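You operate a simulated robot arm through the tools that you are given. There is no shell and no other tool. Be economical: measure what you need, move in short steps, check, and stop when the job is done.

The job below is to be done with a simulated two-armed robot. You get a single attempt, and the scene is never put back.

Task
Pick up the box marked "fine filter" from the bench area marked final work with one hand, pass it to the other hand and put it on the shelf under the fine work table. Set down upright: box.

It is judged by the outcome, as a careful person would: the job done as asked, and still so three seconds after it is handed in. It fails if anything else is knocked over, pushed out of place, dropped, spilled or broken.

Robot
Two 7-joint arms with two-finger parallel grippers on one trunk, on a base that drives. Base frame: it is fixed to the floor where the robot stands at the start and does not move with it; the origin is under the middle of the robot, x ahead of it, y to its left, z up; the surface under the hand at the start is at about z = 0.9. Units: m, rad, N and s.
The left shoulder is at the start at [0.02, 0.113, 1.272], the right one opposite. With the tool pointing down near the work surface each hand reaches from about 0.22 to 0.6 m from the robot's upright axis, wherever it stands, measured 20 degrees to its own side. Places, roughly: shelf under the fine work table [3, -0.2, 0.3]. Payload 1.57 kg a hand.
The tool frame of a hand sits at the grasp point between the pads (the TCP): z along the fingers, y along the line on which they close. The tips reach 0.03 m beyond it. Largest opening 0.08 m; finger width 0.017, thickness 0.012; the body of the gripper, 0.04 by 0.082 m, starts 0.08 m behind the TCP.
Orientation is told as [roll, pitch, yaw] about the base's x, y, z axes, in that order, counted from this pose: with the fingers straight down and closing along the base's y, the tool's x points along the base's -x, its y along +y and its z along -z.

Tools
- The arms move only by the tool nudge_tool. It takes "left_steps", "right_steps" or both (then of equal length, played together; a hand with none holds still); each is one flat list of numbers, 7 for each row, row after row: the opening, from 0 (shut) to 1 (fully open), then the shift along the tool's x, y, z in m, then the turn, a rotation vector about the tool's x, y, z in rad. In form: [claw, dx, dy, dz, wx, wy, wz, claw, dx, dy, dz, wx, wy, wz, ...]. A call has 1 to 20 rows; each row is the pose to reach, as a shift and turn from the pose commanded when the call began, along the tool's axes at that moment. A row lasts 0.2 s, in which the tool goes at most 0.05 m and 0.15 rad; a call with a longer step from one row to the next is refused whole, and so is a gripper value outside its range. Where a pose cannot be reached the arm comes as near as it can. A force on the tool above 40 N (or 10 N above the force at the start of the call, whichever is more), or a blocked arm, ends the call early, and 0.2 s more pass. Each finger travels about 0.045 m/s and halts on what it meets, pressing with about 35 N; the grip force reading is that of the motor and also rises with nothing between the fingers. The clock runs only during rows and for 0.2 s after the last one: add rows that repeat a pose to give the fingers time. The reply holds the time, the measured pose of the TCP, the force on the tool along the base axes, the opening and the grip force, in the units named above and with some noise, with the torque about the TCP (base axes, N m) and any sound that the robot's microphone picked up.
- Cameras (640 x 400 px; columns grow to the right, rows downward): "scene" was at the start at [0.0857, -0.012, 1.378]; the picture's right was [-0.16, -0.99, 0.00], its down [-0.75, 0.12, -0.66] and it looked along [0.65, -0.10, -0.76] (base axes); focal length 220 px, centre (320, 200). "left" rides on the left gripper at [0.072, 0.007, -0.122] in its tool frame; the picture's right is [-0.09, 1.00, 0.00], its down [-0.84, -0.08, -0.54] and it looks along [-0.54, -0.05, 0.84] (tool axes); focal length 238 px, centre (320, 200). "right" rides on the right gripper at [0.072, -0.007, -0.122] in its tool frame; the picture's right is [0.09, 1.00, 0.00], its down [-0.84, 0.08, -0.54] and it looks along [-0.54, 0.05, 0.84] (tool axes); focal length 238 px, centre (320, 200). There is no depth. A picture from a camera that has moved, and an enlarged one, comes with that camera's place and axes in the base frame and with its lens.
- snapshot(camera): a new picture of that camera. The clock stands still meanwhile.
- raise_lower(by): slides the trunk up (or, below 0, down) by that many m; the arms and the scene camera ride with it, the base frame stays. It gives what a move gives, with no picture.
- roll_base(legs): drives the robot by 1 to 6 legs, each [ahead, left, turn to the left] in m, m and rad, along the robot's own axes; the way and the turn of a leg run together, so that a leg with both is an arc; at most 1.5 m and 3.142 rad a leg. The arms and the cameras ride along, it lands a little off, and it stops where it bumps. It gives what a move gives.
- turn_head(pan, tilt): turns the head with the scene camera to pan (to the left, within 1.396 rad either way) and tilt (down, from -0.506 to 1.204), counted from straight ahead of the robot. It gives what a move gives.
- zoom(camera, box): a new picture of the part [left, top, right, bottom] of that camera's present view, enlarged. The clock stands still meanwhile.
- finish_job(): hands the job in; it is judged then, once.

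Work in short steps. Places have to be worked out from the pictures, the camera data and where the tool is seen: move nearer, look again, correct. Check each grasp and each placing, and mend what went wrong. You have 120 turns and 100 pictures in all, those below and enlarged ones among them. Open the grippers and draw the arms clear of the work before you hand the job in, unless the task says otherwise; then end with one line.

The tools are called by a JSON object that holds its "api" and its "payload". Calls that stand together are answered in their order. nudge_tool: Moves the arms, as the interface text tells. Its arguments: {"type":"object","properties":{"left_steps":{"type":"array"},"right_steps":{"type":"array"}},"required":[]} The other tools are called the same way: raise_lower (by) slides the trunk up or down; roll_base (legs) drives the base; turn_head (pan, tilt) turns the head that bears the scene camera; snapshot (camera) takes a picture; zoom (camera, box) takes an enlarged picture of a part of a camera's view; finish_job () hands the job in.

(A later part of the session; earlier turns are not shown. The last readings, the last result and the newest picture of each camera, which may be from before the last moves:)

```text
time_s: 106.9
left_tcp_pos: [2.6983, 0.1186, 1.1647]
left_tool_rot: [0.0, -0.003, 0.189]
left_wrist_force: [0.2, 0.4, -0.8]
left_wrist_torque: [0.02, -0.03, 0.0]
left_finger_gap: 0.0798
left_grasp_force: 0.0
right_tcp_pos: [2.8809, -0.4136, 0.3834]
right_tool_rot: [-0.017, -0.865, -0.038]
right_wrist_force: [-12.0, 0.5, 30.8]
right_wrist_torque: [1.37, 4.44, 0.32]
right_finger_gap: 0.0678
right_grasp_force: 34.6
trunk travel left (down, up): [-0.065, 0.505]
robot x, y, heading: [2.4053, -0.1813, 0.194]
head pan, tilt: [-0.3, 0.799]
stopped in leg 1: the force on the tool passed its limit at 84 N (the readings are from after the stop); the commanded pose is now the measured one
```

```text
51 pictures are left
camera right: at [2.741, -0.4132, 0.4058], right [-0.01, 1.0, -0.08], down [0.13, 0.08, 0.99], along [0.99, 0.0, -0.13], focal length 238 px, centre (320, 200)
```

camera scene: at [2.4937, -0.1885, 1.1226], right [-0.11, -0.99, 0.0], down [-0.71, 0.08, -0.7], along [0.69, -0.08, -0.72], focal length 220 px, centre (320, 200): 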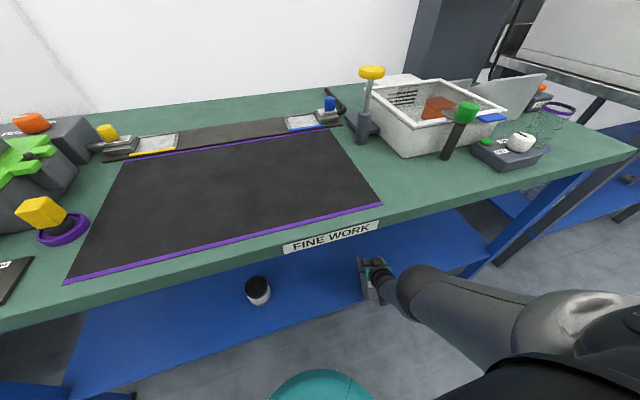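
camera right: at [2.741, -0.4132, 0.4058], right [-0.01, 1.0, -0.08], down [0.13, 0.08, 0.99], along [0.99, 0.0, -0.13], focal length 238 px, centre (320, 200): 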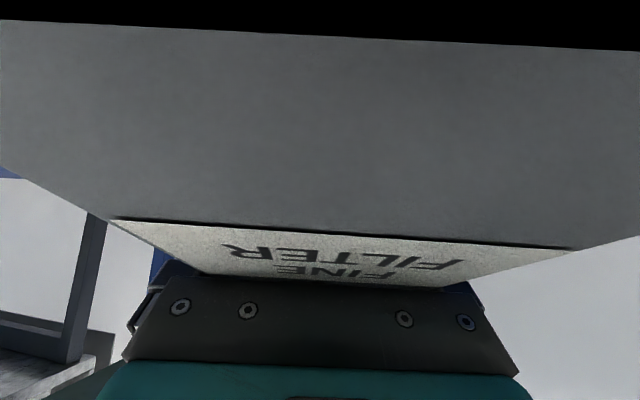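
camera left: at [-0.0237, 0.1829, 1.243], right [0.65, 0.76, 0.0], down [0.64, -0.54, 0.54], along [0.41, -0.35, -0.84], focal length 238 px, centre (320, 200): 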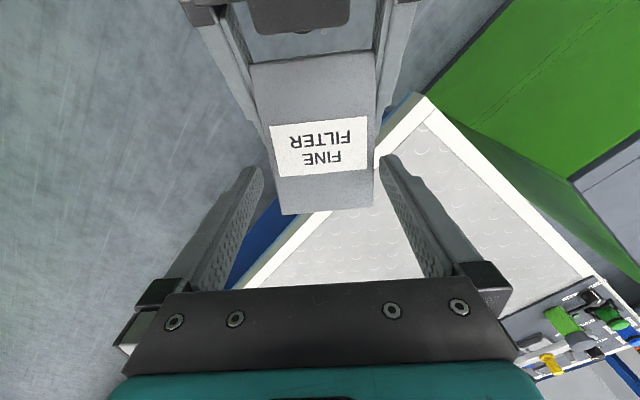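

This explains the stall: re-checking the views, the box had slid down in the left hand before the handover, so its bottom sat ~0.10 m below the right TCP (not 0.045). It caught the shelf edge and pivoted in the grip. I back straight out and inspect.

{"api": "roll_base", "payload": {"legs": [[-0.15, 0, 0]]}}

{"api": "snapshot", "payload": {"camera": "right"}}

{"api": "zoom", "payload": {"camera": "scene", "box": [260, 170, 480, 320]}}

```text
time_s: 108.3
left_tcp_pos: [2.5542, 0.0869, 1.1641]
left_tool_rot: [0.003, -0.001, 0.192]
left_wrist_force: [0.0, -0.5, -0.6]
left_wrist_torque: [-0.02, 0.02, 0.0]
left_finger_gap: 0.0801
left_grasp_force: 0.1
right_tcp_pos: [2.734, -0.4426, 0.381]
right_tool_rot: [-0.016, -0.867, -0.035]
right_wrist_force: [0.0, 0.3, -2.3]
right_wrist_torque: [-0.02, -0.16, -0.01]
right_finger_gap: 0.0678
right_grasp_force: 35.4
trunk travel left (down, up): [-0.065, 0.505]
robot x, y, heading: [2.2599, -0.2114, 0.197]
head pan, tilt: [-0.3, 0.799]
```

```text
50 pictures are left
camera right: at [2.595, -0.4418, 0.4049], right [-0.01, 1.0, -0.08], down [0.13, 0.08, 0.99], along [0.99, 0.0, -0.13], focal length 238 px, centre (320, 200)
```

right: 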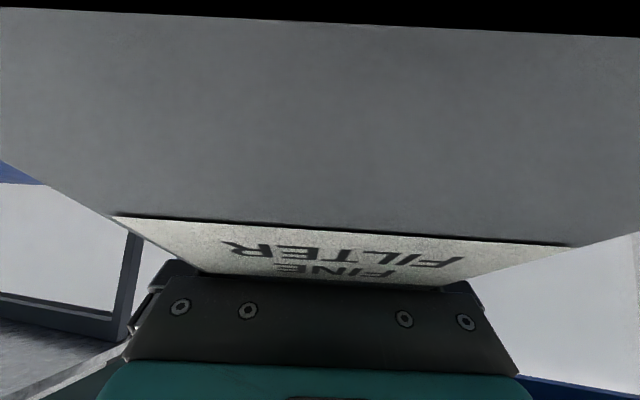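

```text
2.67 times, centred on (370, 245) of scene
camera zoom: at [2.3488, -0.2179, 1.1224], right [-0.11, -0.99, 0.0], down [-0.71, 0.08, -0.7], along [0.69, -0.07, -0.72], focal length 586 px, centre (187, 80)
```

zoom: 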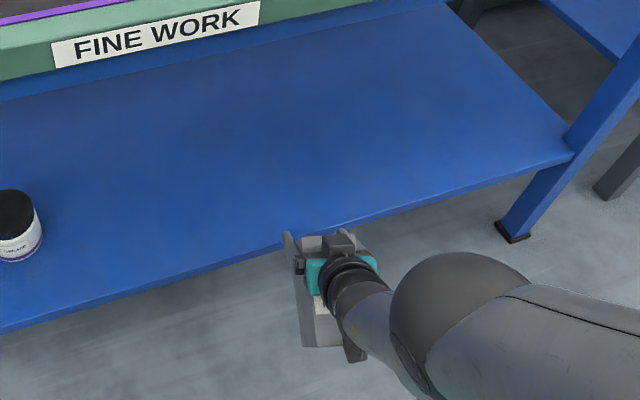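

The box is tilted ~64° in the right grip, bottom toward the robot, but it's still firmly held. I'll re-hand it: back into free space, raise up, let the left hand hold it, set it upright, and regrip with the right. First, back off and raise.

{"api": "roll_base", "payload": {"legs": [[-0.5, 0, 0]]}}

{"api": "raise_lower", "payload": {"by": 0.25}}

{"api": "turn_head", "payload": {"pan": -0.25, "tilt": 0.75}}

```text
time_s: 111.2
left_tcp_pos: [2.0723, -0.008, 1.1647]
left_tool_rot: [0.003, -0.001, 0.183]
left_wrist_force: [0.8, 0.1, 0.4]
left_wrist_torque: [0.0, -0.01, 0.01]
left_finger_gap: 0.0798
left_grasp_force: 0.1
right_tcp_pos: [2.2469, -0.5398, 0.3814]
right_tool_rot: [-0.017, -0.866, -0.044]
right_wrist_force: [0.8, -0.6, -2.9]
right_wrist_torque: [-0.03, -0.16, -0.05]
right_finger_gap: 0.068
right_grasp_force: 35.5
trunk travel left (down, up): [-0.065, 0.505]
robot x, y, heading: [1.7741, -0.3043, 0.183]
head pan, tilt: [-0.3, 0.799]
```

```text
time_s: 113.8
left_tcp_pos: [2.0723, -0.007, 1.4137]
left_tool_rot: [0.001, 0.0, 0.183]
left_wrist_force: [0.5, 0.2, -0.9]
left_wrist_torque: [-0.05, 0.0, -0.01]
left_finger_gap: 0.0799
left_grasp_force: 0.0
right_tcp_pos: [2.2471, -0.5396, 0.6304]
right_tool_rot: [-0.018, -0.862, -0.045]
right_wrist_force: [-0.3, -0.1, -1.5]
right_wrist_torque: [-0.02, -0.15, -0.01]
right_finger_gap: 0.0678
right_grasp_force: 34.5
trunk travel left (down, up): [-0.315, 0.255]
robot x, y, heading: [1.773, -0.3028, 0.187]
head pan, tilt: [-0.3, 0.799]
```

```text
time_s: 114.4
left_tcp_pos: [2.0722, -0.0073, 1.4138]
left_tool_rot: [0.002, 0.001, 0.185]
left_wrist_force: [0.1, 0.4, 0.4]
left_wrist_torque: [0.01, 0.02, 0.03]
left_finger_gap: 0.0798
left_grasp_force: 0.1
right_tcp_pos: [2.247, -0.5401, 0.6309]
right_tool_rot: [-0.018, -0.865, -0.043]
right_wrist_force: [0.4, 0.4, -1.9]
right_wrist_torque: [-0.02, -0.14, -0.01]
right_finger_gap: 0.0678
right_grasp_force: 34.5
trunk travel left (down, up): [-0.315, 0.255]
robot x, y, heading: [1.7789, -0.3039, 0.177]
head pan, tilt: [-0.25, 0.75]
```

Now I lift the right hand to chest height near the middle, straightening its yaw.

{"api": "nudge_tool", "payload": {"right_steps": [0, -0.028, 0.024, -0.02, -0.0155, 0, -0.013, 0, -0.056, 0.048, -0.04, -0.031, 0, -0.026, 0, -0.085, 0.072, -0.06, -0.0465, 0, -0.039, 0, -0.113, 0.096, -0.08, -0.062, 0, -0.0525, 0, -0.141, 0.12, -0.1, -0.077, 0, -0.066, 0, -0.17, 0.144, -0.121, -0.093, 0, -0.079, 0, -0.198, 0.168, -0.141, -0.108, 0, -0.092, 0, -0.226, 0.192, -0.161, -0.124, 0, -0.105, 0, -0.254, 0.216, -0.181, -0.14, 0, -0.118, 0, -0.283, 0.24, -0.2015, -0.155, 0, -0.131, 0, -0.311, 0.264, -0.2215, -0.17, 0, -0.1445, 0, -0.311, 0.264, -0.2215, -0.17, 0, -0.1445]}}

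{"api": "snapshot", "payload": {"camera": "scene"}}

```text
time_s: 117.0
left_tcp_pos: [2.0733, -0.0108, 1.4136]
left_tool_rot: [0.005, 0.0, 0.183]
left_wrist_force: [0.1, -1.1, 0.3]
left_wrist_torque: [0.08, 0.02, 0.0]
left_finger_gap: 0.08
left_grasp_force: 0.0
right_tcp_pos: [2.4107, -0.1416, 0.9376]
right_tool_rot: [-0.018, -0.861, 0.173]
right_wrist_force: [1.5, -0.5, -2.7]
right_wrist_torque: [0.09, -0.12, 0.09]
right_finger_gap: 0.0679
right_grasp_force: 34.9
right hand out of reach, approached as far as the arm can: row 1, 2, 3, 4, 5, 6, 7, 8, 9, 10, 11, 12
trunk travel left (down, up): [-0.315, 0.255]
robot x, y, heading: [1.7764, -0.3076, 0.183]
head pan, tilt: [-0.25, 0.75]
```

```text
48 pictures are left
camera scene: at [1.868, -0.3112, 1.3762], right [-0.07, -1.0, 0.0], down [-0.68, 0.05, -0.73], along [0.73, -0.05, -0.68], focal length 220 px, centre (320, 200)
```

scene: 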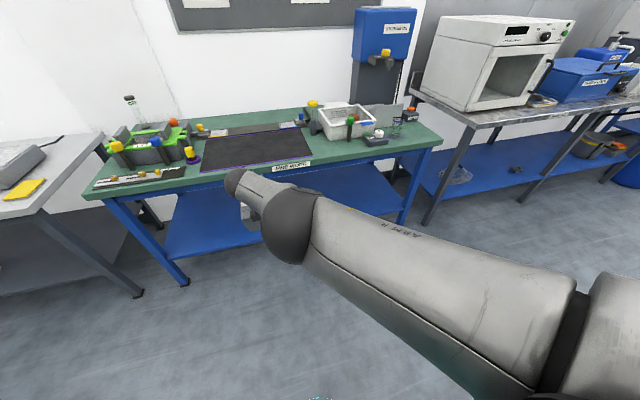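

It overextended forward. I pull back to about 0.52 m ahead at z≈1.02, then pitch the fingers up toward horizontal.

{"api": "nudge_tool", "payload": {"right_steps": [0, 0.006, -0.01, -0.038, 0, 0, 0, 0, 0.012, -0.02, -0.076, 0, 0, 0, 0, 0.018, -0.03, -0.114, 0, 0, 0, 0, 0.023, -0.04, -0.151, 0, 0, 0, 0, 0.023, -0.04, -0.151, 0, -0.13, 0, 0, 0.023, -0.04, -0.151, 0, -0.26, 0, 0, 0.023, -0.04, -0.151, 0, -0.39, 0, 0, 0.023, -0.04, -0.151, 0, -0.53, 0, 0, 0.023, -0.04, -0.151, 0, -0.53, 0]}}

{"api": "snapshot", "payload": {"camera": "scene"}}

```text
time_s: 119.0
left_tcp_pos: [2.0731, -0.0076, 1.4128]
left_tool_rot: [0.0, 0.001, 0.182]
left_wrist_force: [0.4, -0.2, 0.3]
left_wrist_torque: [-0.02, 0.01, 0.0]
left_finger_gap: 0.0802
left_grasp_force: 0.1
right_tcp_pos: [2.2844, -0.1991, 1.0301]
right_tool_rot: [-0.07, -1.393, 0.232]
right_wrist_force: [0.6, 0.6, -3.0]
right_wrist_torque: [0.01, -0.11, -0.05]
right_finger_gap: 0.0677
right_grasp_force: 35.4
right hand out of reach, approached as far as the arm can: row 1, 2, 3, 4
trunk travel left (down, up): [-0.315, 0.255]
robot x, y, heading: [1.7752, -0.304, 0.186]
head pan, tilt: [-0.25, 0.75]
```

```text
47 pictures are left
camera scene: at [1.8669, -0.307, 1.3763], right [-0.06, -1.0, 0.0], down [-0.68, 0.04, -0.73], along [0.73, -0.05, -0.68], focal length 220 px, centre (320, 200)
```

scene: 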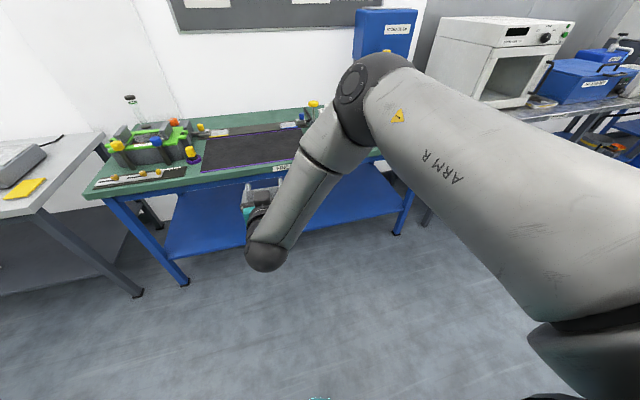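

Pitch −1.39 reached with a high elbow. I try pitching further so the box itself becomes upright (about −0.55 more).

{"api": "nudge_tool", "payload": {"right_steps": [0, 0, 0, 0, 0, -0.13, 0, 0, 0, 0, 0, 0, -0.26, 0, 0, 0, 0, 0, 0, -0.39, 0, 0, 0, 0, 0, 0, -0.52, 0, 0, 0, 0, 0, 0, -0.58, 0, 0, 0, 0, 0, 0, -0.58, 0]}}

{"api": "snapshot", "payload": {"camera": "scene"}}

{"api": "snapshot", "payload": {"camera": "left"}}

```text
time_s: 120.4
left_tcp_pos: [2.071, -0.0074, 1.4153]
left_tool_rot: [0.0, -0.001, 0.184]
left_wrist_force: [0.0, 0.1, -0.2]
left_wrist_torque: [0.01, 0.02, 0.0]
left_finger_gap: 0.0801
left_grasp_force: 0.0
right_tcp_pos: [2.2296, -0.1418, 1.1345]
right_tool_rot: [-3.139, -1.21, -3.006]
right_wrist_force: [0.4, -0.3, -3.4]
right_wrist_torque: [0.02, -0.01, -0.03]
right_finger_gap: 0.0681
right_grasp_force: 34.8
right hand out of reach, approached as far as the arm can: row 1, 2, 3, 4, 5, 6
trunk travel left (down, up): [-0.315, 0.255]
robot x, y, heading: [1.7732, -0.3052, 0.186]
head pan, tilt: [-0.25, 0.75]
```

```text
46 pictures are left
camera scene: at [1.8659, -0.3078, 1.3764], right [-0.06, -1.0, 0.0], down [-0.68, 0.04, -0.73], along [0.73, -0.05, -0.68], focal length 220 px, centre (320, 200)
```

scene: 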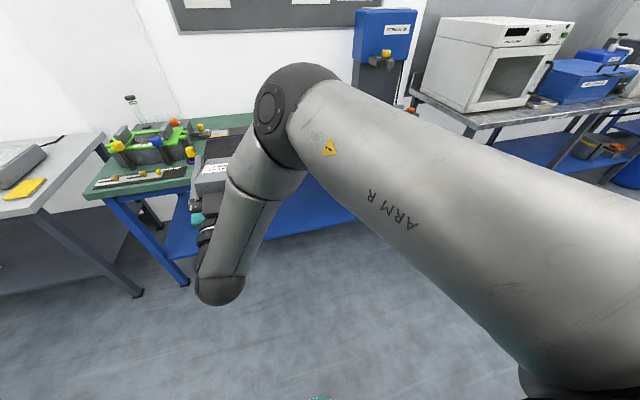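

```text
45 pictures are left
camera left: at [1.9993, -0.0145, 1.5353], right [-0.09, 1.0, 0.0], down [0.84, 0.08, 0.54], along [0.54, 0.05, -0.84], focal length 238 px, centre (320, 200)
```

left: 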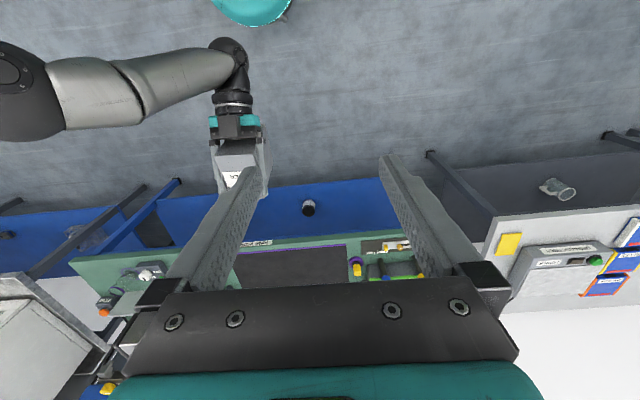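

The box is now upright in the right hand (pitch −1.93). I bring the open left hand above it, still high, and look.

{"api": "nudge_tool", "payload": {"left_steps": [1, -0.036, -0.025, 0, 0, 0, 0, 1, -0.072, -0.05, 0.01, 0, 0, 0, 1, -0.108, -0.08, 0.02, 0, 0, 0, 1, -0.144, -0.11, 0.04, 0, 0, 0.02, 1, -0.181, -0.138, 0.06, 0, 0, 0.05, 1, -0.181, -0.164, 0.085, 0, 0, 0.05, 1, -0.181, -0.164, 0.085, 0, 0, 0.05]}}

{"api": "snapshot", "payload": {"camera": "left"}}

{"api": "snapshot", "payload": {"camera": "right"}}

{"api": "snapshot", "payload": {"camera": "scene"}}

```text
refused: row 4 steps farther than a row can; nothing moved
```

```text
44 pictures are left
camera left: at [1.9993, -0.0145, 1.5353], right [-0.09, 1.0, 0.0], down [0.84, 0.08, 0.54], along [0.54, 0.05, -0.84], focal length 238 px, centre (320, 200)
```

left: 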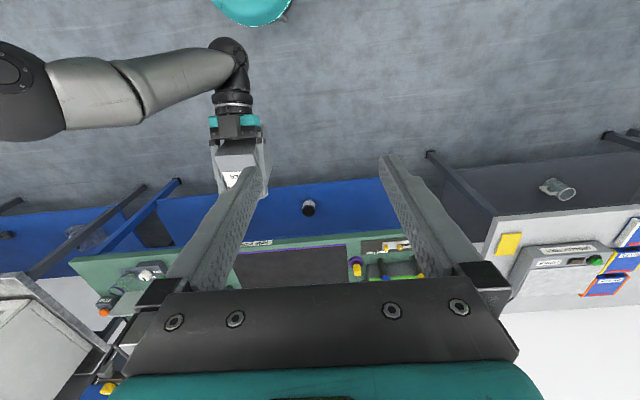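

```text
43 pictures are left
camera right: at [2.1433, -0.1612, 1.0232], right [-0.11, 0.99, -0.09], down [-0.81, -0.04, 0.59], along [0.58, 0.13, 0.8], focal length 238 px, centre (320, 200)
```

right: 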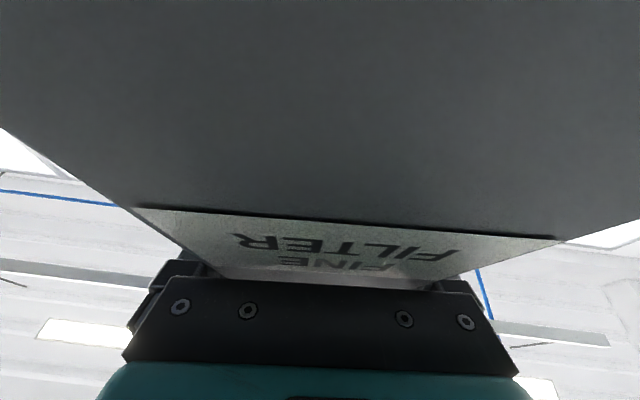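

```text
42 pictures are left
camera scene: at [1.8659, -0.3078, 1.3764], right [-0.06, -1.0, 0.0], down [-0.68, 0.04, -0.73], along [0.73, -0.05, -0.68], focal length 220 px, centre (320, 200)
```

scene: 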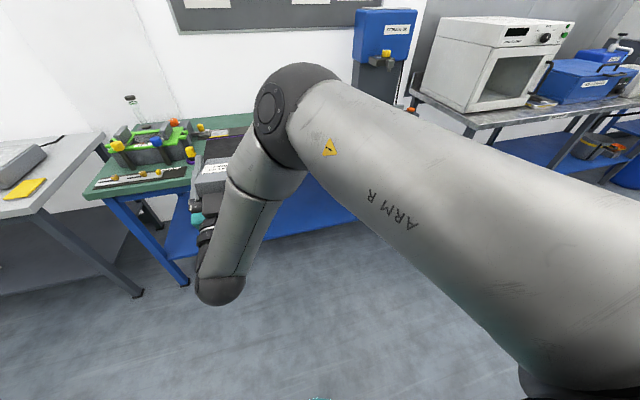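

A row was too long, so nothing moved. I resend with smaller rows.

{"api": "nudge_tool", "payload": {"left_steps": [1, -0.03, -0.022, 0, 0, 0, 0, 1, -0.06, -0.044, 0.005, 0, 0, 0, 1, -0.09, -0.066, 0.015, 0, 0, 0, 1, -0.12, -0.09, 0.025, 0, 0, 0.01, 1, -0.145, -0.115, 0.04, 0, 0, 0.02, 1, -0.165, -0.14, 0.06, 0, 0, 0.04, 1, -0.181, -0.164, 0.085, 0, 0, 0.05, 1, -0.181, -0.164, 0.085, 0, 0, 0.05]}}

{"api": "snapshot", "payload": {"camera": "left"}}

```text
time_s: 122.2
left_tcp_pos: [2.2562, -0.1421, 1.3217]
left_tool_rot: [0.003, -0.001, 0.133]
left_wrist_force: [0.4, 0.5, 0.1]
left_wrist_torque: [-0.01, 0.02, 0.0]
left_finger_gap: 0.0804
left_grasp_force: 0.1
left hand out of reach, approached as far as the arm can: row 5, 6, 7, 8
right_tcp_pos: [2.2306, -0.1424, 1.1344]
right_tool_rot: [-3.14, -1.208, -3.003]
right_wrist_force: [0.0, 0.2, -2.5]
right_wrist_torque: [-0.03, -0.05, 0.03]
right_finger_gap: 0.068
right_grasp_force: 35.1
trunk travel left (down, up): [-0.315, 0.255]
robot x, y, heading: [1.7759, -0.3019, 0.187]
head pan, tilt: [-0.25, 0.75]
```

```text
41 pictures are left
camera left: at [2.1829, -0.1453, 1.4429], right [-0.04, 1.0, 0.0], down [0.84, 0.03, 0.54], along [0.54, 0.02, -0.84], focal length 238 px, centre (320, 200)
```

left: 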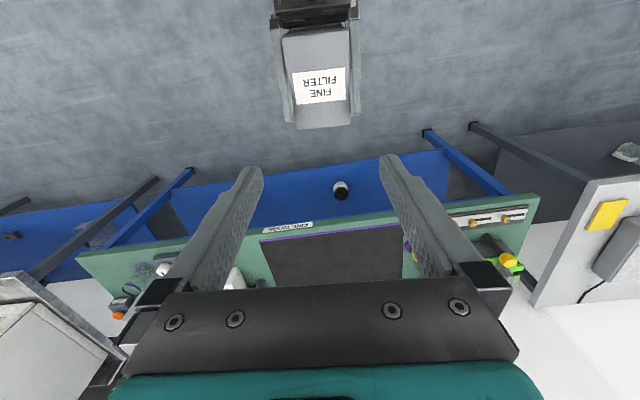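

The right fingers cover both sides of the lid, so there is no room for the left hand. A simpler fix: the box is upright now, so I can rest it briefly on a bare front strip of the table top (z≈0.81), regrip it properly with the right hand, then place it on the shelf. I retract the left hand first and shift right toward the bare area.

{"api": "nudge_tool", "payload": {"left_steps": [1, 0.01, 0.015, -0.03, 0, 0, 0, 1, 0.025, 0.035, -0.06, 0, 0, 0, 1, 0.05, 0.06, -0.085, 0, 0, 0, 1, 0.08, 0.085, -0.085, 0, 0, 0, 1, 0.11, 0.11, -0.085, 0, 0, 0, 1, 0.14, 0.135, -0.085, 0, 0, 0, 1, 0.15, 0.164, -0.085, 0, 0, 0]}}

{"api": "roll_base", "payload": {"legs": [[0, -0.33, 0.05], [0.2, 0, 0]]}}

{"api": "turn_head", "payload": {"pan": 0.1, "tilt": 0.75}}

{"api": "snapshot", "payload": {"camera": "scene"}}

```text
time_s: 123.8
left_tcp_pos: [2.0842, -0.0012, 1.4079]
left_tool_rot: [0.003, -0.002, 0.132]
left_wrist_force: [-0.3, -0.2, 0.1]
left_wrist_torque: [-0.01, -0.04, 0.0]
left_finger_gap: 0.08
left_grasp_force: 0.0
left hand out of reach, approached as far as the arm can: row 1, 2, 3
right_tcp_pos: [2.2295, -0.1419, 1.1346]
right_tool_rot: [-3.138, -1.211, -3.005]
right_wrist_force: [0.0, -0.4, -2.9]
right_wrist_torque: [0.0, -0.03, 0.0]
right_finger_gap: 0.0678
right_grasp_force: 34.9
trunk travel left (down, up): [-0.315, 0.255]
robot x, y, heading: [1.7719, -0.3059, 0.183]
head pan, tilt: [-0.25, 0.75]
```

```text
time_s: 127.2
left_tcp_pos: [2.3423, -0.2572, 1.4086]
left_tool_rot: [0.0, 0.0, 0.178]
left_wrist_force: [-0.1, 0.4, -0.4]
left_wrist_torque: [-0.01, 0.0, 0.0]
left_finger_gap: 0.0799
left_grasp_force: 0.1
right_tcp_pos: [2.4924, -0.3938, 1.1343]
right_tool_rot: [-3.141, -1.211, -2.961]
right_wrist_force: [-0.2, -0.2, -2.6]
right_wrist_torque: [0.01, -0.04, -0.01]
right_finger_gap: 0.0675
right_grasp_force: 34.8
trunk travel left (down, up): [-0.315, 0.255]
robot x, y, heading: [2.0456, -0.5755, 0.233]
head pan, tilt: [-0.25, 0.75]
```

```text
time_s: 128.0
left_tcp_pos: [2.3417, -0.259, 1.4096]
left_tool_rot: [0.001, -0.002, 0.179]
left_wrist_force: [0.2, -0.3, -0.3]
left_wrist_torque: [0.02, 0.01, -0.03]
left_finger_gap: 0.0802
left_grasp_force: 0.1
right_tcp_pos: [2.492, -0.393, 1.1339]
right_tool_rot: [-3.138, -1.209, -2.958]
right_wrist_force: [0.1, 0.1, -2.3]
right_wrist_torque: [0.01, -0.03, 0.01]
right_finger_gap: 0.068
right_grasp_force: 35.6
trunk travel left (down, up): [-0.315, 0.255]
robot x, y, heading: [2.0414, -0.5741, 0.236]
head pan, tilt: [0.099, 0.75]
```

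```text
40 pictures are left
camera scene: at [2.1317, -0.547, 1.3764], right [0.32, -0.95, 0.0], down [-0.65, -0.22, -0.73], along [0.69, 0.24, -0.68], focal length 220 px, centre (320, 200)
```

scene: 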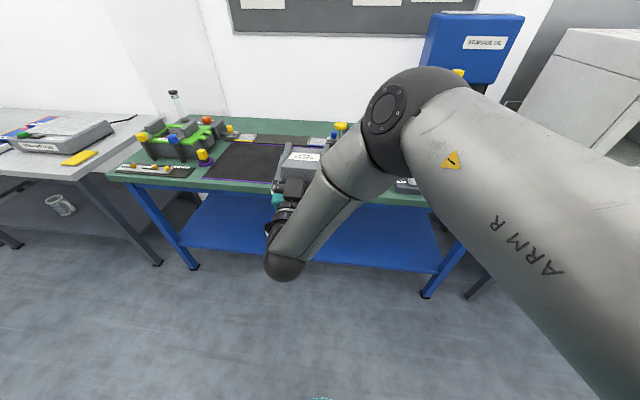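

The arm blocks the scene camera, so I use the left wrist camera from above to see the table strip.

{"api": "snapshot", "payload": {"camera": "left"}}

```text
39 pictures are left
camera left: at [2.2698, -0.265, 1.5301], right [-0.09, 1.0, 0.0], down [0.84, 0.07, 0.54], along [0.54, 0.05, -0.84], focal length 238 px, centre (320, 200)
```

left: 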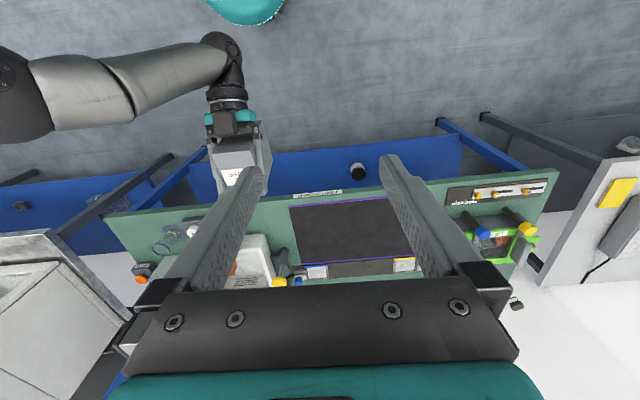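

Bare strip found right of the mat: front edge n≈2.60, bin behind at ≥2.78. I shift 6 cm right, drive 0.2 m forward and lower the trunk 0.16 m (box bottom still ~4–5 cm above the table).

{"api": "roll_base", "payload": {"legs": [[0.2, -0.06, 0]]}}

{"api": "raise_lower", "payload": {"by": -0.14}}

{"api": "snapshot", "payload": {"camera": "left"}}

{"api": "snapshot", "payload": {"camera": "scene"}}

```text
time_s: 129.7
left_tcp_pos: [2.5506, -0.275, 1.4076]
left_tool_rot: [0.001, 0.0, 0.17]
left_wrist_force: [1.0, -0.7, 0.6]
left_wrist_torque: [-0.02, 0.03, 0.03]
left_finger_gap: 0.0801
left_grasp_force: 0.0
right_tcp_pos: [2.6992, -0.4091, 1.1342]
right_tool_rot: [-3.139, -1.212, -2.966]
right_wrist_force: [0.1, 0.5, -2.0]
right_wrist_torque: [0.01, -0.06, -0.02]
right_finger_gap: 0.0678
right_grasp_force: 34.9
trunk travel left (down, up): [-0.315, 0.255]
robot x, y, heading: [2.2497, -0.589, 0.222]
head pan, tilt: [0.099, 0.75]
```

```text
time_s: 131.3
left_tcp_pos: [2.5487, -0.2738, 1.2675]
left_tool_rot: [0.001, -0.001, 0.171]
left_wrist_force: [0.2, -0.4, 0.0]
left_wrist_torque: [0.0, 0.01, 0.03]
left_finger_gap: 0.0798
left_grasp_force: 0.1
right_tcp_pos: [2.698, -0.4101, 0.9941]
right_tool_rot: [-3.138, -1.209, -2.966]
right_wrist_force: [0.0, 0.1, -2.6]
right_wrist_torque: [0.01, -0.04, -0.02]
right_finger_gap: 0.0675
right_grasp_force: 35.4
trunk travel left (down, up): [-0.175, 0.395]
robot x, y, heading: [2.2467, -0.5883, 0.226]
head pan, tilt: [0.099, 0.75]
```

```text
38 pictures are left
camera left: at [2.4768, -0.2799, 1.3903], right [-0.08, 1.0, 0.0], down [0.84, 0.07, 0.54], along [0.54, 0.04, -0.84], focal length 238 px, centre (320, 200)
```

left: 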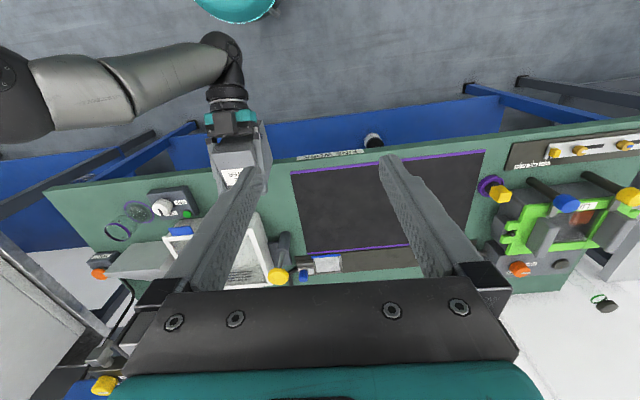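

```text
37 pictures are left
camera scene: at [2.3367, -0.5609, 1.2365], right [0.32, -0.95, 0.0], down [-0.65, -0.22, -0.73], along [0.69, 0.23, -0.68], focal length 220 px, centre (320, 200)
```

scene: 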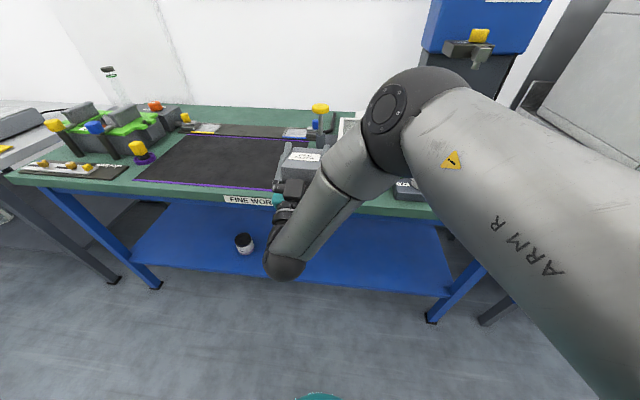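

TCP is 0.106 short of the target. I drive that, then lower the trunk gently toward contact.

{"api": "roll_base", "payload": {"legs": [[0.106, 0, 0]]}}

{"api": "raise_lower", "payload": {"by": -0.045}}

{"api": "snapshot", "payload": {"camera": "left"}}

{"api": "zoom", "payload": {"camera": "scene", "box": [220, 120, 380, 300]}}

```text
time_s: 132.5
left_tcp_pos: [2.6496, -0.2496, 1.2678]
left_tool_rot: [0.002, 0.0, 0.174]
left_wrist_force: [0.9, -0.2, 0.3]
left_wrist_torque: [0.0, 0.02, 0.01]
left_finger_gap: 0.0803
left_grasp_force: 0.0
right_tcp_pos: [2.7984, -0.386, 0.9935]
right_tool_rot: [-3.137, -1.212, -2.964]
right_wrist_force: [1.3, -0.7, -1.8]
right_wrist_torque: [0.03, -0.05, 0.0]
right_finger_gap: 0.068
right_grasp_force: 35.1
trunk travel left (down, up): [-0.175, 0.395]
robot x, y, heading: [2.3484, -0.5695, 0.229]
head pan, tilt: [0.099, 0.75]
```

```text
time_s: 133.4
left_tcp_pos: [2.6455, -0.2508, 1.2243]
left_tool_rot: [0.003, -0.002, 0.175]
left_wrist_force: [0.3, -0.2, -0.6]
left_wrist_torque: [-0.01, 0.02, 0.01]
left_finger_gap: 0.0797
left_grasp_force: 0.0
right_tcp_pos: [2.7964, -0.3859, 0.9527]
right_tool_rot: [3.135, -1.197, -2.953]
right_wrist_force: [-6.6, -0.6, 24.0]
right_wrist_torque: [-0.28, 0.18, -0.06]
right_finger_gap: 0.0678
right_grasp_force: 35.2
trunk travel left (down, up): [-0.13, 0.44]
robot x, y, heading: [2.3463, -0.5672, 0.229]
head pan, tilt: [0.099, 0.75]
```

```text
36 pictures are left
camera left: at [2.5735, -0.2572, 1.3462], right [-0.08, 1.0, 0.0], down [0.84, 0.07, 0.54], along [0.54, 0.05, -0.84], focal length 238 px, centre (320, 200)
```

left: 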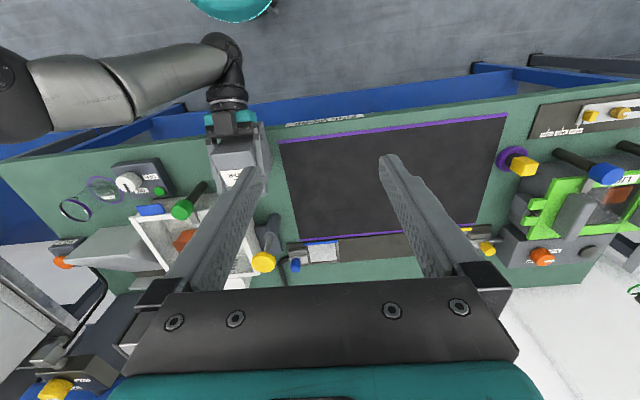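

```text
2.22 times, centred on (300, 210) of scene
camera zoom: at [2.4345, -0.5383, 1.1919], right [0.32, -0.95, 0.0], down [-0.64, -0.22, -0.73], along [0.69, 0.23, -0.68], focal length 489 px, centre (364, 178)
```

zoom: 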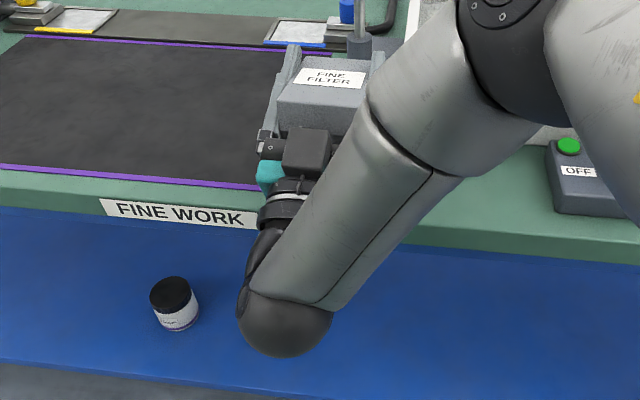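

Contact confirmed: 24 N upward, acting just ahead of the TCP, so the box bottom is on the table. I release gently.

{"api": "nudge_tool", "payload": {"right_steps": [0.9, 0, 0, 0, 0, 0, 0, 1, 0, 0, 0, 0, 0, 0, 1, 0, 0, 0, 0, 0, 0]}}

{"api": "zoom", "payload": {"camera": "scene", "box": [260, 120, 380, 220]}}

{"api": "snapshot", "payload": {"camera": "right"}}

```text
time_s: 134.2
left_tcp_pos: [2.6477, -0.2507, 1.2239]
left_tool_rot: [0.002, -0.001, 0.175]
left_wrist_force: [-0.4, -0.4, -0.1]
left_wrist_torque: [0.01, 0.0, 0.0]
left_finger_gap: 0.0799
left_grasp_force: 0.1
right_tcp_pos: [2.7978, -0.3849, 0.9487]
right_tool_rot: [-3.136, -1.21, -2.963]
right_wrist_force: [-0.6, -0.8, -0.7]
right_wrist_torque: [-0.01, 0.0, 0.01]
right_finger_gap: 0.0801
right_grasp_force: 0.1
trunk travel left (down, up): [-0.13, 0.44]
robot x, y, heading: [2.3496, -0.5637, 0.225]
head pan, tilt: [0.099, 0.75]
```

```text
4.00 times, centred on (320, 170) of scene
camera zoom: at [2.4367, -0.5378, 1.1914], right [0.32, -0.95, 0.0], down [-0.65, -0.22, -0.73], along [0.69, 0.23, -0.68], focal length 880 px, centre (320, 320)
```

zoom: 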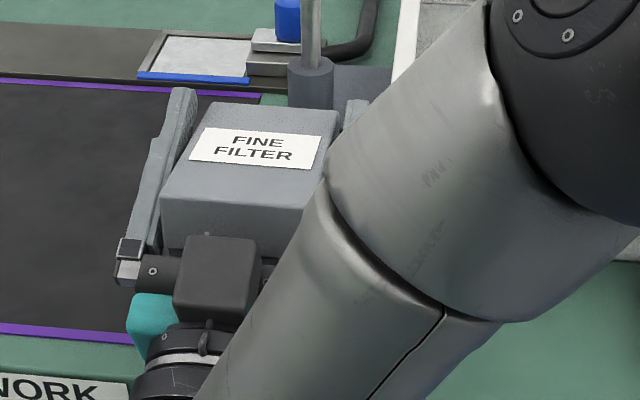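

```text
33 pictures are left
camera right: at [2.7119, -0.4086, 0.8379], right [-0.15, 0.98, -0.09], down [-0.8, -0.07, 0.59], along [0.58, 0.16, 0.8], focal length 238 px, centre (320, 200)
```

right: 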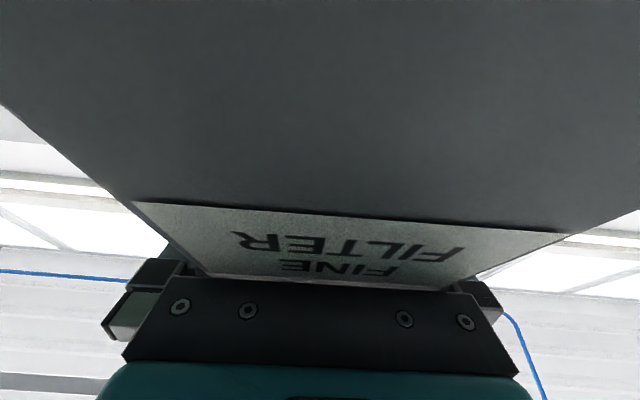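

The box stands upright on the table with both fingers clear. I lift the right hand straight up with the trunk (no lateral drift), then back off.

{"api": "raise_lower", "payload": {"by": 0.09}}

{"api": "roll_base", "payload": {"legs": [[-0.3, 0, 0]]}}

{"api": "snapshot", "payload": {"camera": "left"}}

{"api": "snapshot", "payload": {"camera": "scene"}}

```text
time_s: 135.4
left_tcp_pos: [2.6472, -0.2496, 1.314]
left_tool_rot: [0.001, -0.002, 0.175]
left_wrist_force: [0.2, 0.3, 0.5]
left_wrist_torque: [-0.01, 0.0, 0.02]
left_finger_gap: 0.0801
left_grasp_force: 0.0
right_tcp_pos: [2.7984, -0.3858, 1.0391]
right_tool_rot: [-3.138, -1.21, -2.963]
right_wrist_force: [0.4, -0.1, 0.6]
right_wrist_torque: [-0.03, 0.01, -0.03]
right_finger_gap: 0.08
right_grasp_force: 0.0
trunk travel left (down, up): [-0.22, 0.35]
robot x, y, heading: [2.3493, -0.5642, 0.221]
head pan, tilt: [0.099, 0.75]
```

```text
time_s: 137.5
left_tcp_pos: [2.3529, -0.319, 1.3147]
left_tool_rot: [0.001, -0.003, 0.169]
left_wrist_force: [-0.5, -0.6, 0.3]
left_wrist_torque: [-0.02, -0.01, 0.02]
left_finger_gap: 0.0802
left_grasp_force: 0.2
right_tcp_pos: [2.5022, -0.4556, 1.0393]
right_tool_rot: [-3.138, -1.21, -2.967]
right_wrist_force: [-0.1, -0.6, 1.0]
right_wrist_torque: [-0.01, 0.02, 0.0]
right_finger_gap: 0.0805
right_grasp_force: 0.2
trunk travel left (down, up): [-0.22, 0.35]
robot x, y, heading: [2.0547, -0.6334, 0.219]
head pan, tilt: [0.099, 0.75]
```

```text
32 pictures are left
camera left: at [2.2803, -0.3251, 1.4353], right [-0.08, 1.0, 0.0], down [0.84, 0.06, 0.54], along [0.54, 0.04, -0.84], focal length 238 px, centre (320, 200)
```

left: 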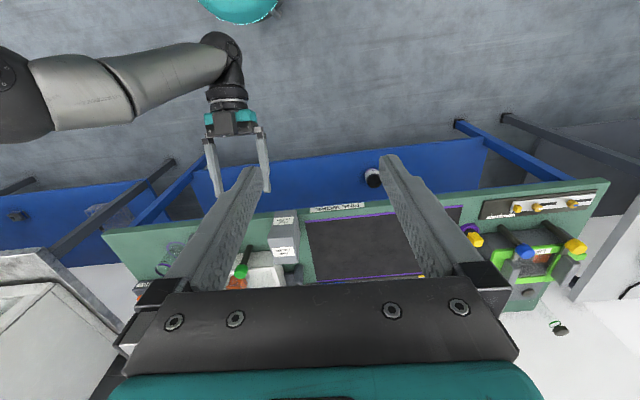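

```text
31 pictures are left
camera scene: at [2.1399, -0.6058, 1.2815], right [0.32, -0.95, 0.0], down [-0.65, -0.22, -0.73], along [0.69, 0.23, -0.68], focal length 220 px, centre (320, 200)
```

scene: 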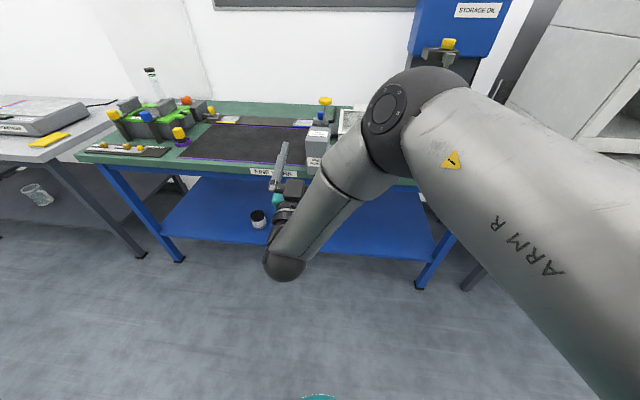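

The box stands upright near the table front. In free space I rotate the right hand back down to a −0.8 pitch for a proper regrip.

{"api": "nudge_tool", "payload": {"right_steps": [1, 0, 0, 0, 0, 0.14, 0, 1, 0, 0, 0, 0, 0.28, 0, 1, 0, 0, 0, 0, 0.42, 0, 1, 0, 0, 0, 0, 0.56, 0, 1, 0, 0, 0, 0, 0.7, 0, 1, 0, 0, 0, 0, 0.84, 0, 1, 0, 0, 0, 0, 0.98, 0, 1, 0, 0, 0, 0, 1.13, 0, 1, 0, 0, 0, 0, 1.13, 0]}}

{"api": "snapshot", "payload": {"camera": "right"}}

```text
time_s: 139.5
left_tcp_pos: [2.3523, -0.3193, 1.3123]
left_tool_rot: [0.002, -0.003, 0.171]
left_wrist_force: [-0.2, -0.4, 0.3]
left_wrist_torque: [0.02, -0.01, -0.04]
left_finger_gap: 0.0799
left_grasp_force: 0.1
right_tcp_pos: [2.5018, -0.4541, 1.0391]
right_tool_rot: [0.0, -0.8, 0.179]
right_wrist_force: [-0.8, -1.1, -0.1]
right_wrist_torque: [0.01, 0.0, 0.0]
right_finger_gap: 0.0799
right_grasp_force: 0.1
trunk travel left (down, up): [-0.22, 0.35]
robot x, y, heading: [2.0532, -0.6337, 0.218]
head pan, tilt: [0.099, 0.75]
```

```text
30 pictures are left
camera right: at [2.3679, -0.4853, 1.0717], right [-0.24, 0.97, -0.07], down [0.18, 0.11, 0.98], along [0.95, 0.22, -0.2], focal length 238 px, centre (320, 200)
```

right: 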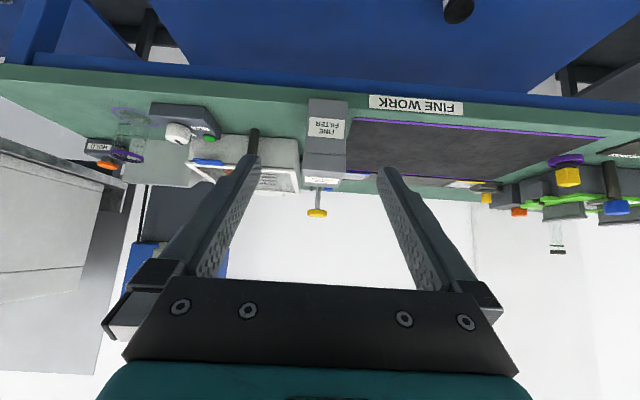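

The box is centred well in view, offset ~1.5 cm in tool y. I correct laterally, lower the trunk to grasp height, and drive 0.14 m closer before checking.

{"api": "nudge_tool", "payload": {"right_steps": [1, 0, 0.008, 0, 0, 0, 0, 1, 0, 0.015, 0, 0, 0, 0, 1, 0, 0.015, 0, 0, 0, 0]}}

{"api": "raise_lower", "payload": {"by": -0.116}}

{"api": "roll_base", "payload": {"legs": [[0.14, 0.0, 0]]}}

{"api": "snapshot", "payload": {"camera": "right"}}

```text
time_s: 140.3
left_tcp_pos: [2.3538, -0.3202, 1.3136]
left_tool_rot: [0.003, -0.002, 0.171]
left_wrist_force: [0.5, -0.5, 0.0]
left_wrist_torque: [-0.04, 0.01, 0.03]
left_finger_gap: 0.0799
left_grasp_force: 0.0
right_tcp_pos: [2.4997, -0.4397, 1.0385]
right_tool_rot: [0.0, -0.803, 0.178]
right_wrist_force: [0.6, -0.3, 0.6]
right_wrist_torque: [0.0, -0.03, -0.02]
right_finger_gap: 0.0802
right_grasp_force: 0.1
trunk travel left (down, up): [-0.22, 0.35]
robot x, y, heading: [2.0518, -0.6319, 0.221]
head pan, tilt: [0.099, 0.75]
```

```text
time_s: 141.8
left_tcp_pos: [2.3533, -0.3189, 1.1977]
left_tool_rot: [0.002, -0.001, 0.171]
left_wrist_force: [0.4, 0.4, 0.5]
left_wrist_torque: [0.04, -0.03, 0.01]
left_finger_gap: 0.08
left_grasp_force: 0.0
right_tcp_pos: [2.4991, -0.44, 0.9235]
right_tool_rot: [-0.001, -0.802, 0.18]
right_wrist_force: [0.4, -0.9, -1.2]
right_wrist_torque: [-0.02, 0.0, 0.0]
right_finger_gap: 0.0801
right_grasp_force: 0.0
trunk travel left (down, up): [-0.104, 0.466]
robot x, y, heading: [2.0526, -0.633, 0.22]
head pan, tilt: [0.099, 0.75]
```

```text
time_s: 143.1
left_tcp_pos: [2.4896, -0.2892, 1.198]
left_tool_rot: [0.002, 0.0, 0.17]
left_wrist_force: [-0.3, 0.3, -0.8]
left_wrist_torque: [0.03, 0.06, 0.01]
left_finger_gap: 0.0801
left_grasp_force: 0.0
right_tcp_pos: [2.6367, -0.4107, 0.9229]
right_tool_rot: [-0.002, -0.801, 0.178]
right_wrist_force: [-0.5, 0.8, -0.5]
right_wrist_torque: [-0.03, -0.01, -0.01]
right_finger_gap: 0.0802
right_grasp_force: 0.1
trunk travel left (down, up): [-0.104, 0.466]
robot x, y, heading: [2.1877, -0.6048, 0.221]
head pan, tilt: [0.099, 0.75]
```

```text
29 pictures are left
camera right: at [2.5016, -0.4407, 0.9549], right [-0.24, 0.97, -0.07], down [0.18, 0.11, 0.98], along [0.95, 0.22, -0.2], focal length 238 px, centre (320, 200)
```

right: 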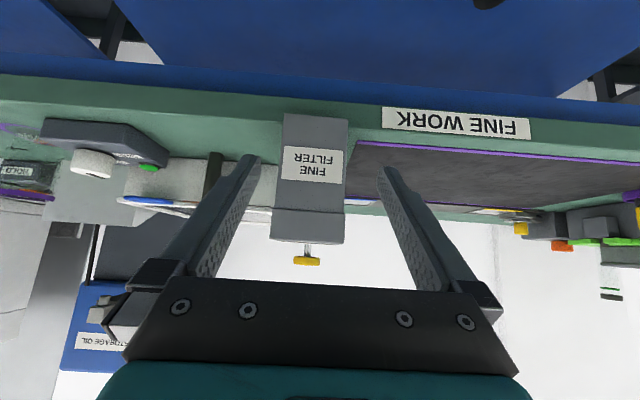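

The box is dead ahead; a 6 mm lateral correction, then advance 0.12 m horizontally to straddle it.

{"api": "nudge_tool", "payload": {"right_steps": [1, 0, -0.006, 0, 0, 0, 0, 1, -0.014, -0.006, 0.0143, 0, 0, 0, 1, -0.028, -0.006, 0.0287, 0, 0, 0, 1, -0.042, -0.006, 0.043, 0, 0, 0, 1, -0.056, -0.006, 0.0573, 0, 0, 0, 1, -0.07, -0.006, 0.0717, 0, 0, 0, 1, -0.0836, -0.006, 0.086, 0, 0, 0, 1, -0.0836, -0.006, 0.086, 0, 0, 0]}}

{"api": "snapshot", "payload": {"camera": "right"}}

```text
time_s: 144.9
left_tcp_pos: [2.4905, -0.289, 1.1974]
left_tool_rot: [0.002, -0.001, 0.169]
left_wrist_force: [0.4, 0.2, 0.6]
left_wrist_torque: [-0.01, 0.0, 0.02]
left_finger_gap: 0.0799
left_grasp_force: 0.1
right_tcp_pos: [2.7535, -0.3955, 0.9244]
right_tool_rot: [-0.001, -0.801, 0.179]
right_wrist_force: [0.4, -0.1, -0.2]
right_wrist_torque: [-0.03, 0.03, 0.02]
right_finger_gap: 0.0802
right_grasp_force: 0.1
trunk travel left (down, up): [-0.104, 0.466]
robot x, y, heading: [2.1869, -0.6046, 0.222]
head pan, tilt: [0.099, 0.75]
```

```text
28 pictures are left
camera right: at [2.6195, -0.4269, 0.9564], right [-0.24, 0.97, -0.07], down [0.18, 0.11, 0.98], along [0.95, 0.22, -0.2], focal length 238 px, centre (320, 200)
```

right: 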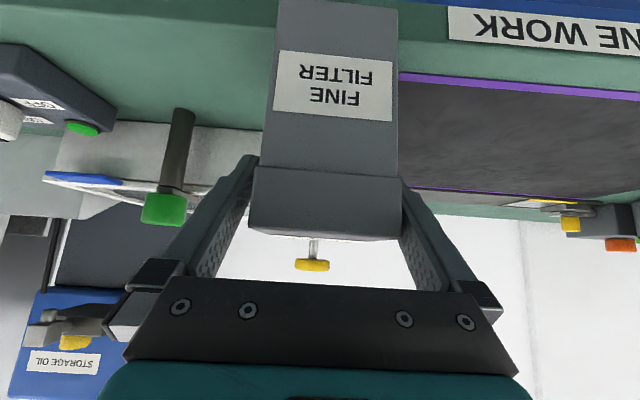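

Well centred. I close the grip.

{"api": "nudge_tool", "payload": {"right_steps": [0, 0, 0, 0, 0, 0, 0, 0, 0, 0, 0, 0, 0, 0, 0, 0, 0, 0, 0, 0, 0, 0, 0, 0, 0, 0, 0, 0]}}

{"api": "raise_lower", "payload": {"by": 0.06}}

{"api": "snapshot", "payload": {"camera": "right"}}

```text
time_s: 145.9
left_tcp_pos: [2.4895, -0.2899, 1.1981]
left_tool_rot: [0.0, -0.002, 0.17]
left_wrist_force: [0.2, 0.6, 0.1]
left_wrist_torque: [-0.03, -0.01, 0.01]
left_finger_gap: 0.0799
left_grasp_force: 0.0
right_tcp_pos: [2.7536, -0.3949, 0.9234]
right_tool_rot: [-0.003, -0.801, 0.178]
right_wrist_force: [-0.9, 2.8, 1.2]
right_wrist_torque: [0.18, 0.09, -0.01]
right_finger_gap: 0.0681
right_grasp_force: 34.7
trunk travel left (down, up): [-0.104, 0.466]
robot x, y, heading: [2.1895, -0.6061, 0.22]
head pan, tilt: [0.099, 0.75]
```

```text
time_s: 146.9
left_tcp_pos: [2.4897, -0.2881, 1.2576]
left_tool_rot: [0.001, 0.0, 0.168]
left_wrist_force: [-0.3, -0.1, -0.7]
left_wrist_torque: [0.02, 0.03, 0.03]
left_finger_gap: 0.0801
left_grasp_force: 0.1
right_tcp_pos: [2.7522, -0.3954, 0.984]
right_tool_rot: [-0.002, -0.8, 0.178]
right_wrist_force: [-0.6, -0.2, -2.9]
right_wrist_torque: [-0.04, 0.05, 0.02]
right_finger_gap: 0.0679
right_grasp_force: 35.1
trunk travel left (down, up): [-0.164, 0.406]
robot x, y, heading: [2.1899, -0.6036, 0.224]
head pan, tilt: [0.099, 0.75]
```

```text
27 pictures are left
camera right: at [2.6196, -0.4269, 1.0162], right [-0.24, 0.97, -0.07], down [0.18, 0.11, 0.98], along [0.95, 0.22, -0.2], focal length 238 px, centre (320, 200)
```

right: 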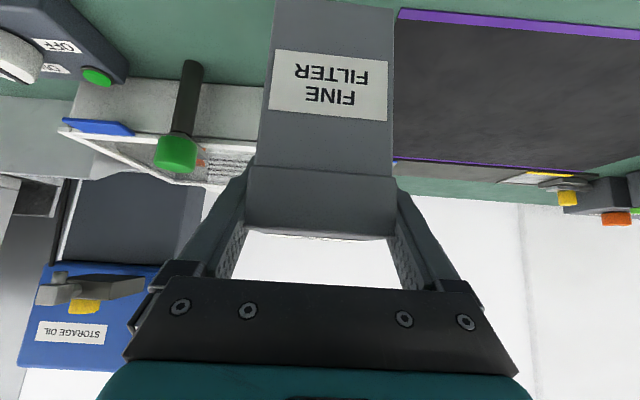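

Held upright with no slip. I back away from the table, lower the trunk fully, and then bring the arm down in small steps.

{"api": "roll_base", "payload": {"legs": [[-0.45, 0, 0], [0, 0.12, -0.012]]}}

{"api": "raise_lower", "payload": {"by": -0.164}}

{"api": "nudge_tool", "payload": {"right_steps": [0, 0.015, -0.028, 0.014, 0, 0, 0, 0, 0.03, -0.056, 0.028, 0, 0, 0, 0, 0.045, -0.084, 0.043, 0, 0, 0, 0, 0.06, -0.112, 0.057, 0, 0, 0, 0, 0.075, -0.14, 0.071, 0, 0, 0, 0, 0.09, -0.168, 0.085, 0, 0, 0, 0, 0.105, -0.196, 0.1, 0, 0, 0, 0, 0.12, -0.225, 0.114, 0, 0, 0, 0, 0.12, -0.225, 0.114, 0, 0, 0]}}

{"api": "turn_head", "payload": {"pan": -0.2, "tilt": 0.75}}

{"api": "snapshot", "payload": {"camera": "scene"}}

```text
time_s: 150.5
left_tcp_pos: [2.0215, -0.2761, 1.2581]
left_tool_rot: [0.0, -0.001, 0.159]
left_wrist_force: [0.8, 0.2, -1.2]
left_wrist_torque: [-0.01, 0.01, 0.02]
left_finger_gap: 0.0799
left_grasp_force: 0.1
right_tcp_pos: [2.2857, -0.3858, 0.9844]
right_tool_rot: [-0.004, -0.801, 0.171]
right_wrist_force: [-0.1, 0.2, -1.5]
right_wrist_torque: [-0.03, 0.06, -0.03]
right_finger_gap: 0.0679
right_grasp_force: 35.3
trunk travel left (down, up): [-0.164, 0.406]
robot x, y, heading: [1.7168, -0.5903, 0.211]
head pan, tilt: [0.099, 0.75]
```

```text
time_s: 152.3
left_tcp_pos: [2.0219, -0.2771, 1.0946]
left_tool_rot: [0.002, -0.002, 0.16]
left_wrist_force: [-0.2, -0.6, -0.4]
left_wrist_torque: [0.06, 0.01, 0.0]
left_finger_gap: 0.08
left_grasp_force: 0.0
right_tcp_pos: [2.2849, -0.3854, 0.8197]
right_tool_rot: [-0.002, -0.801, 0.171]
right_wrist_force: [0.5, 0.5, -2.2]
right_wrist_torque: [0.02, 0.08, 0.02]
right_finger_gap: 0.0678
right_grasp_force: 34.4
trunk travel left (down, up): [0.0, 0.57]
robot x, y, heading: [1.7165, -0.5899, 0.211]
head pan, tilt: [0.099, 0.75]
```

```text
time_s: 154.3
left_tcp_pos: [2.0215, -0.2756, 1.0942]
left_tool_rot: [0.002, -0.001, 0.161]
left_wrist_force: [0.0, -0.1, -0.7]
left_wrist_torque: [-0.01, 0.02, -0.02]
left_finger_gap: 0.0801
left_grasp_force: 0.0
right_tcp_pos: [2.3214, -0.6113, 0.6539]
right_tool_rot: [-0.002, -0.801, 0.17]
right_wrist_force: [0.4, 0.5, -2.9]
right_wrist_torque: [0.01, 0.02, -0.02]
right_finger_gap: 0.0678
right_grasp_force: 34.8
trunk travel left (down, up): [0.0, 0.57]
robot x, y, heading: [1.7191, -0.5923, 0.217]
head pan, tilt: [0.099, 0.75]
```

```text
time_s: 155.1
left_tcp_pos: [2.0221, -0.2778, 1.0934]
left_tool_rot: [0.002, -0.002, 0.161]
left_wrist_force: [0.1, -0.2, -0.7]
left_wrist_torque: [0.02, 0.01, -0.01]
left_finger_gap: 0.08
left_grasp_force: 0.1
right_tcp_pos: [2.3219, -0.6117, 0.6548]
right_tool_rot: [-0.001, -0.801, 0.172]
right_wrist_force: [0.4, 0.0, -2.5]
right_wrist_torque: [-0.01, 0.07, 0.02]
right_finger_gap: 0.0678
right_grasp_force: 35.0
trunk travel left (down, up): [0.0, 0.57]
robot x, y, heading: [1.7153, -0.5901, 0.213]
head pan, tilt: [-0.201, 0.75]
```

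```text
26 pictures are left
camera scene: at [1.8108, -0.5857, 1.0614], right [0.01, -1.0, 0.0], down [-0.68, -0.01, -0.73], along [0.73, 0.01, -0.68], focal length 220 px, centre (320, 200)
```

scene: 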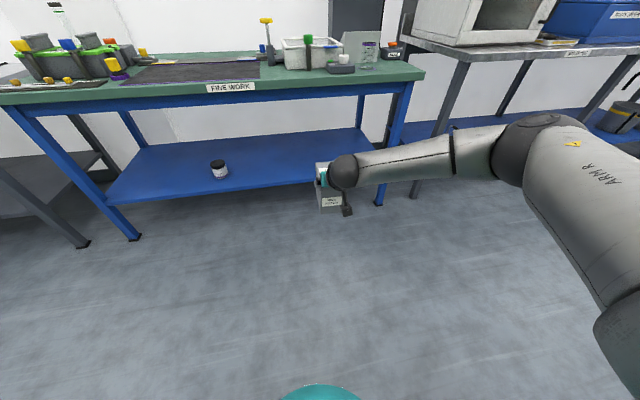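

Pose tracked exactly. I continue down in small steps: z 0.50, then 0.42, pulling in slightly.

{"api": "nudge_tool", "payload": {"right_steps": [0, 0.024, -0.008, 0.0195, 0, 0, 0, 0, 0.0486, -0.016, 0.039, 0, 0, 0, 0, 0.073, -0.024, 0.058, 0, 0, 0, 0, 0.097, -0.032, 0.078, 0, 0, 0, 0, 0.1216, -0.04, 0.0973, 0, 0, 0, 0, 0.1216, -0.04, 0.0973, 0, 0, 0]}}

```text
time_s: 156.5
left_tcp_pos: [2.0213, -0.2769, 1.0937]
left_tool_rot: [0.001, -0.001, 0.161]
left_wrist_force: [-0.8, -0.5, -0.5]
left_wrist_torque: [0.02, -0.03, -0.01]
left_finger_gap: 0.08
left_grasp_force: 0.0
right_tcp_pos: [2.3171, -0.646, 0.5194]
right_tool_rot: [-0.004, -0.799, 0.172]
right_wrist_force: [-0.1, 0.5, -2.8]
right_wrist_torque: [0.0, 0.03, 0.01]
right_finger_gap: 0.0679
right_grasp_force: 35.2
right hand out of reach, approached as far as the arm can: row 5, 6
trunk travel left (down, up): [0.0, 0.57]
robot x, y, heading: [1.718, -0.5886, 0.209]
head pan, tilt: [-0.201, 0.75]
```

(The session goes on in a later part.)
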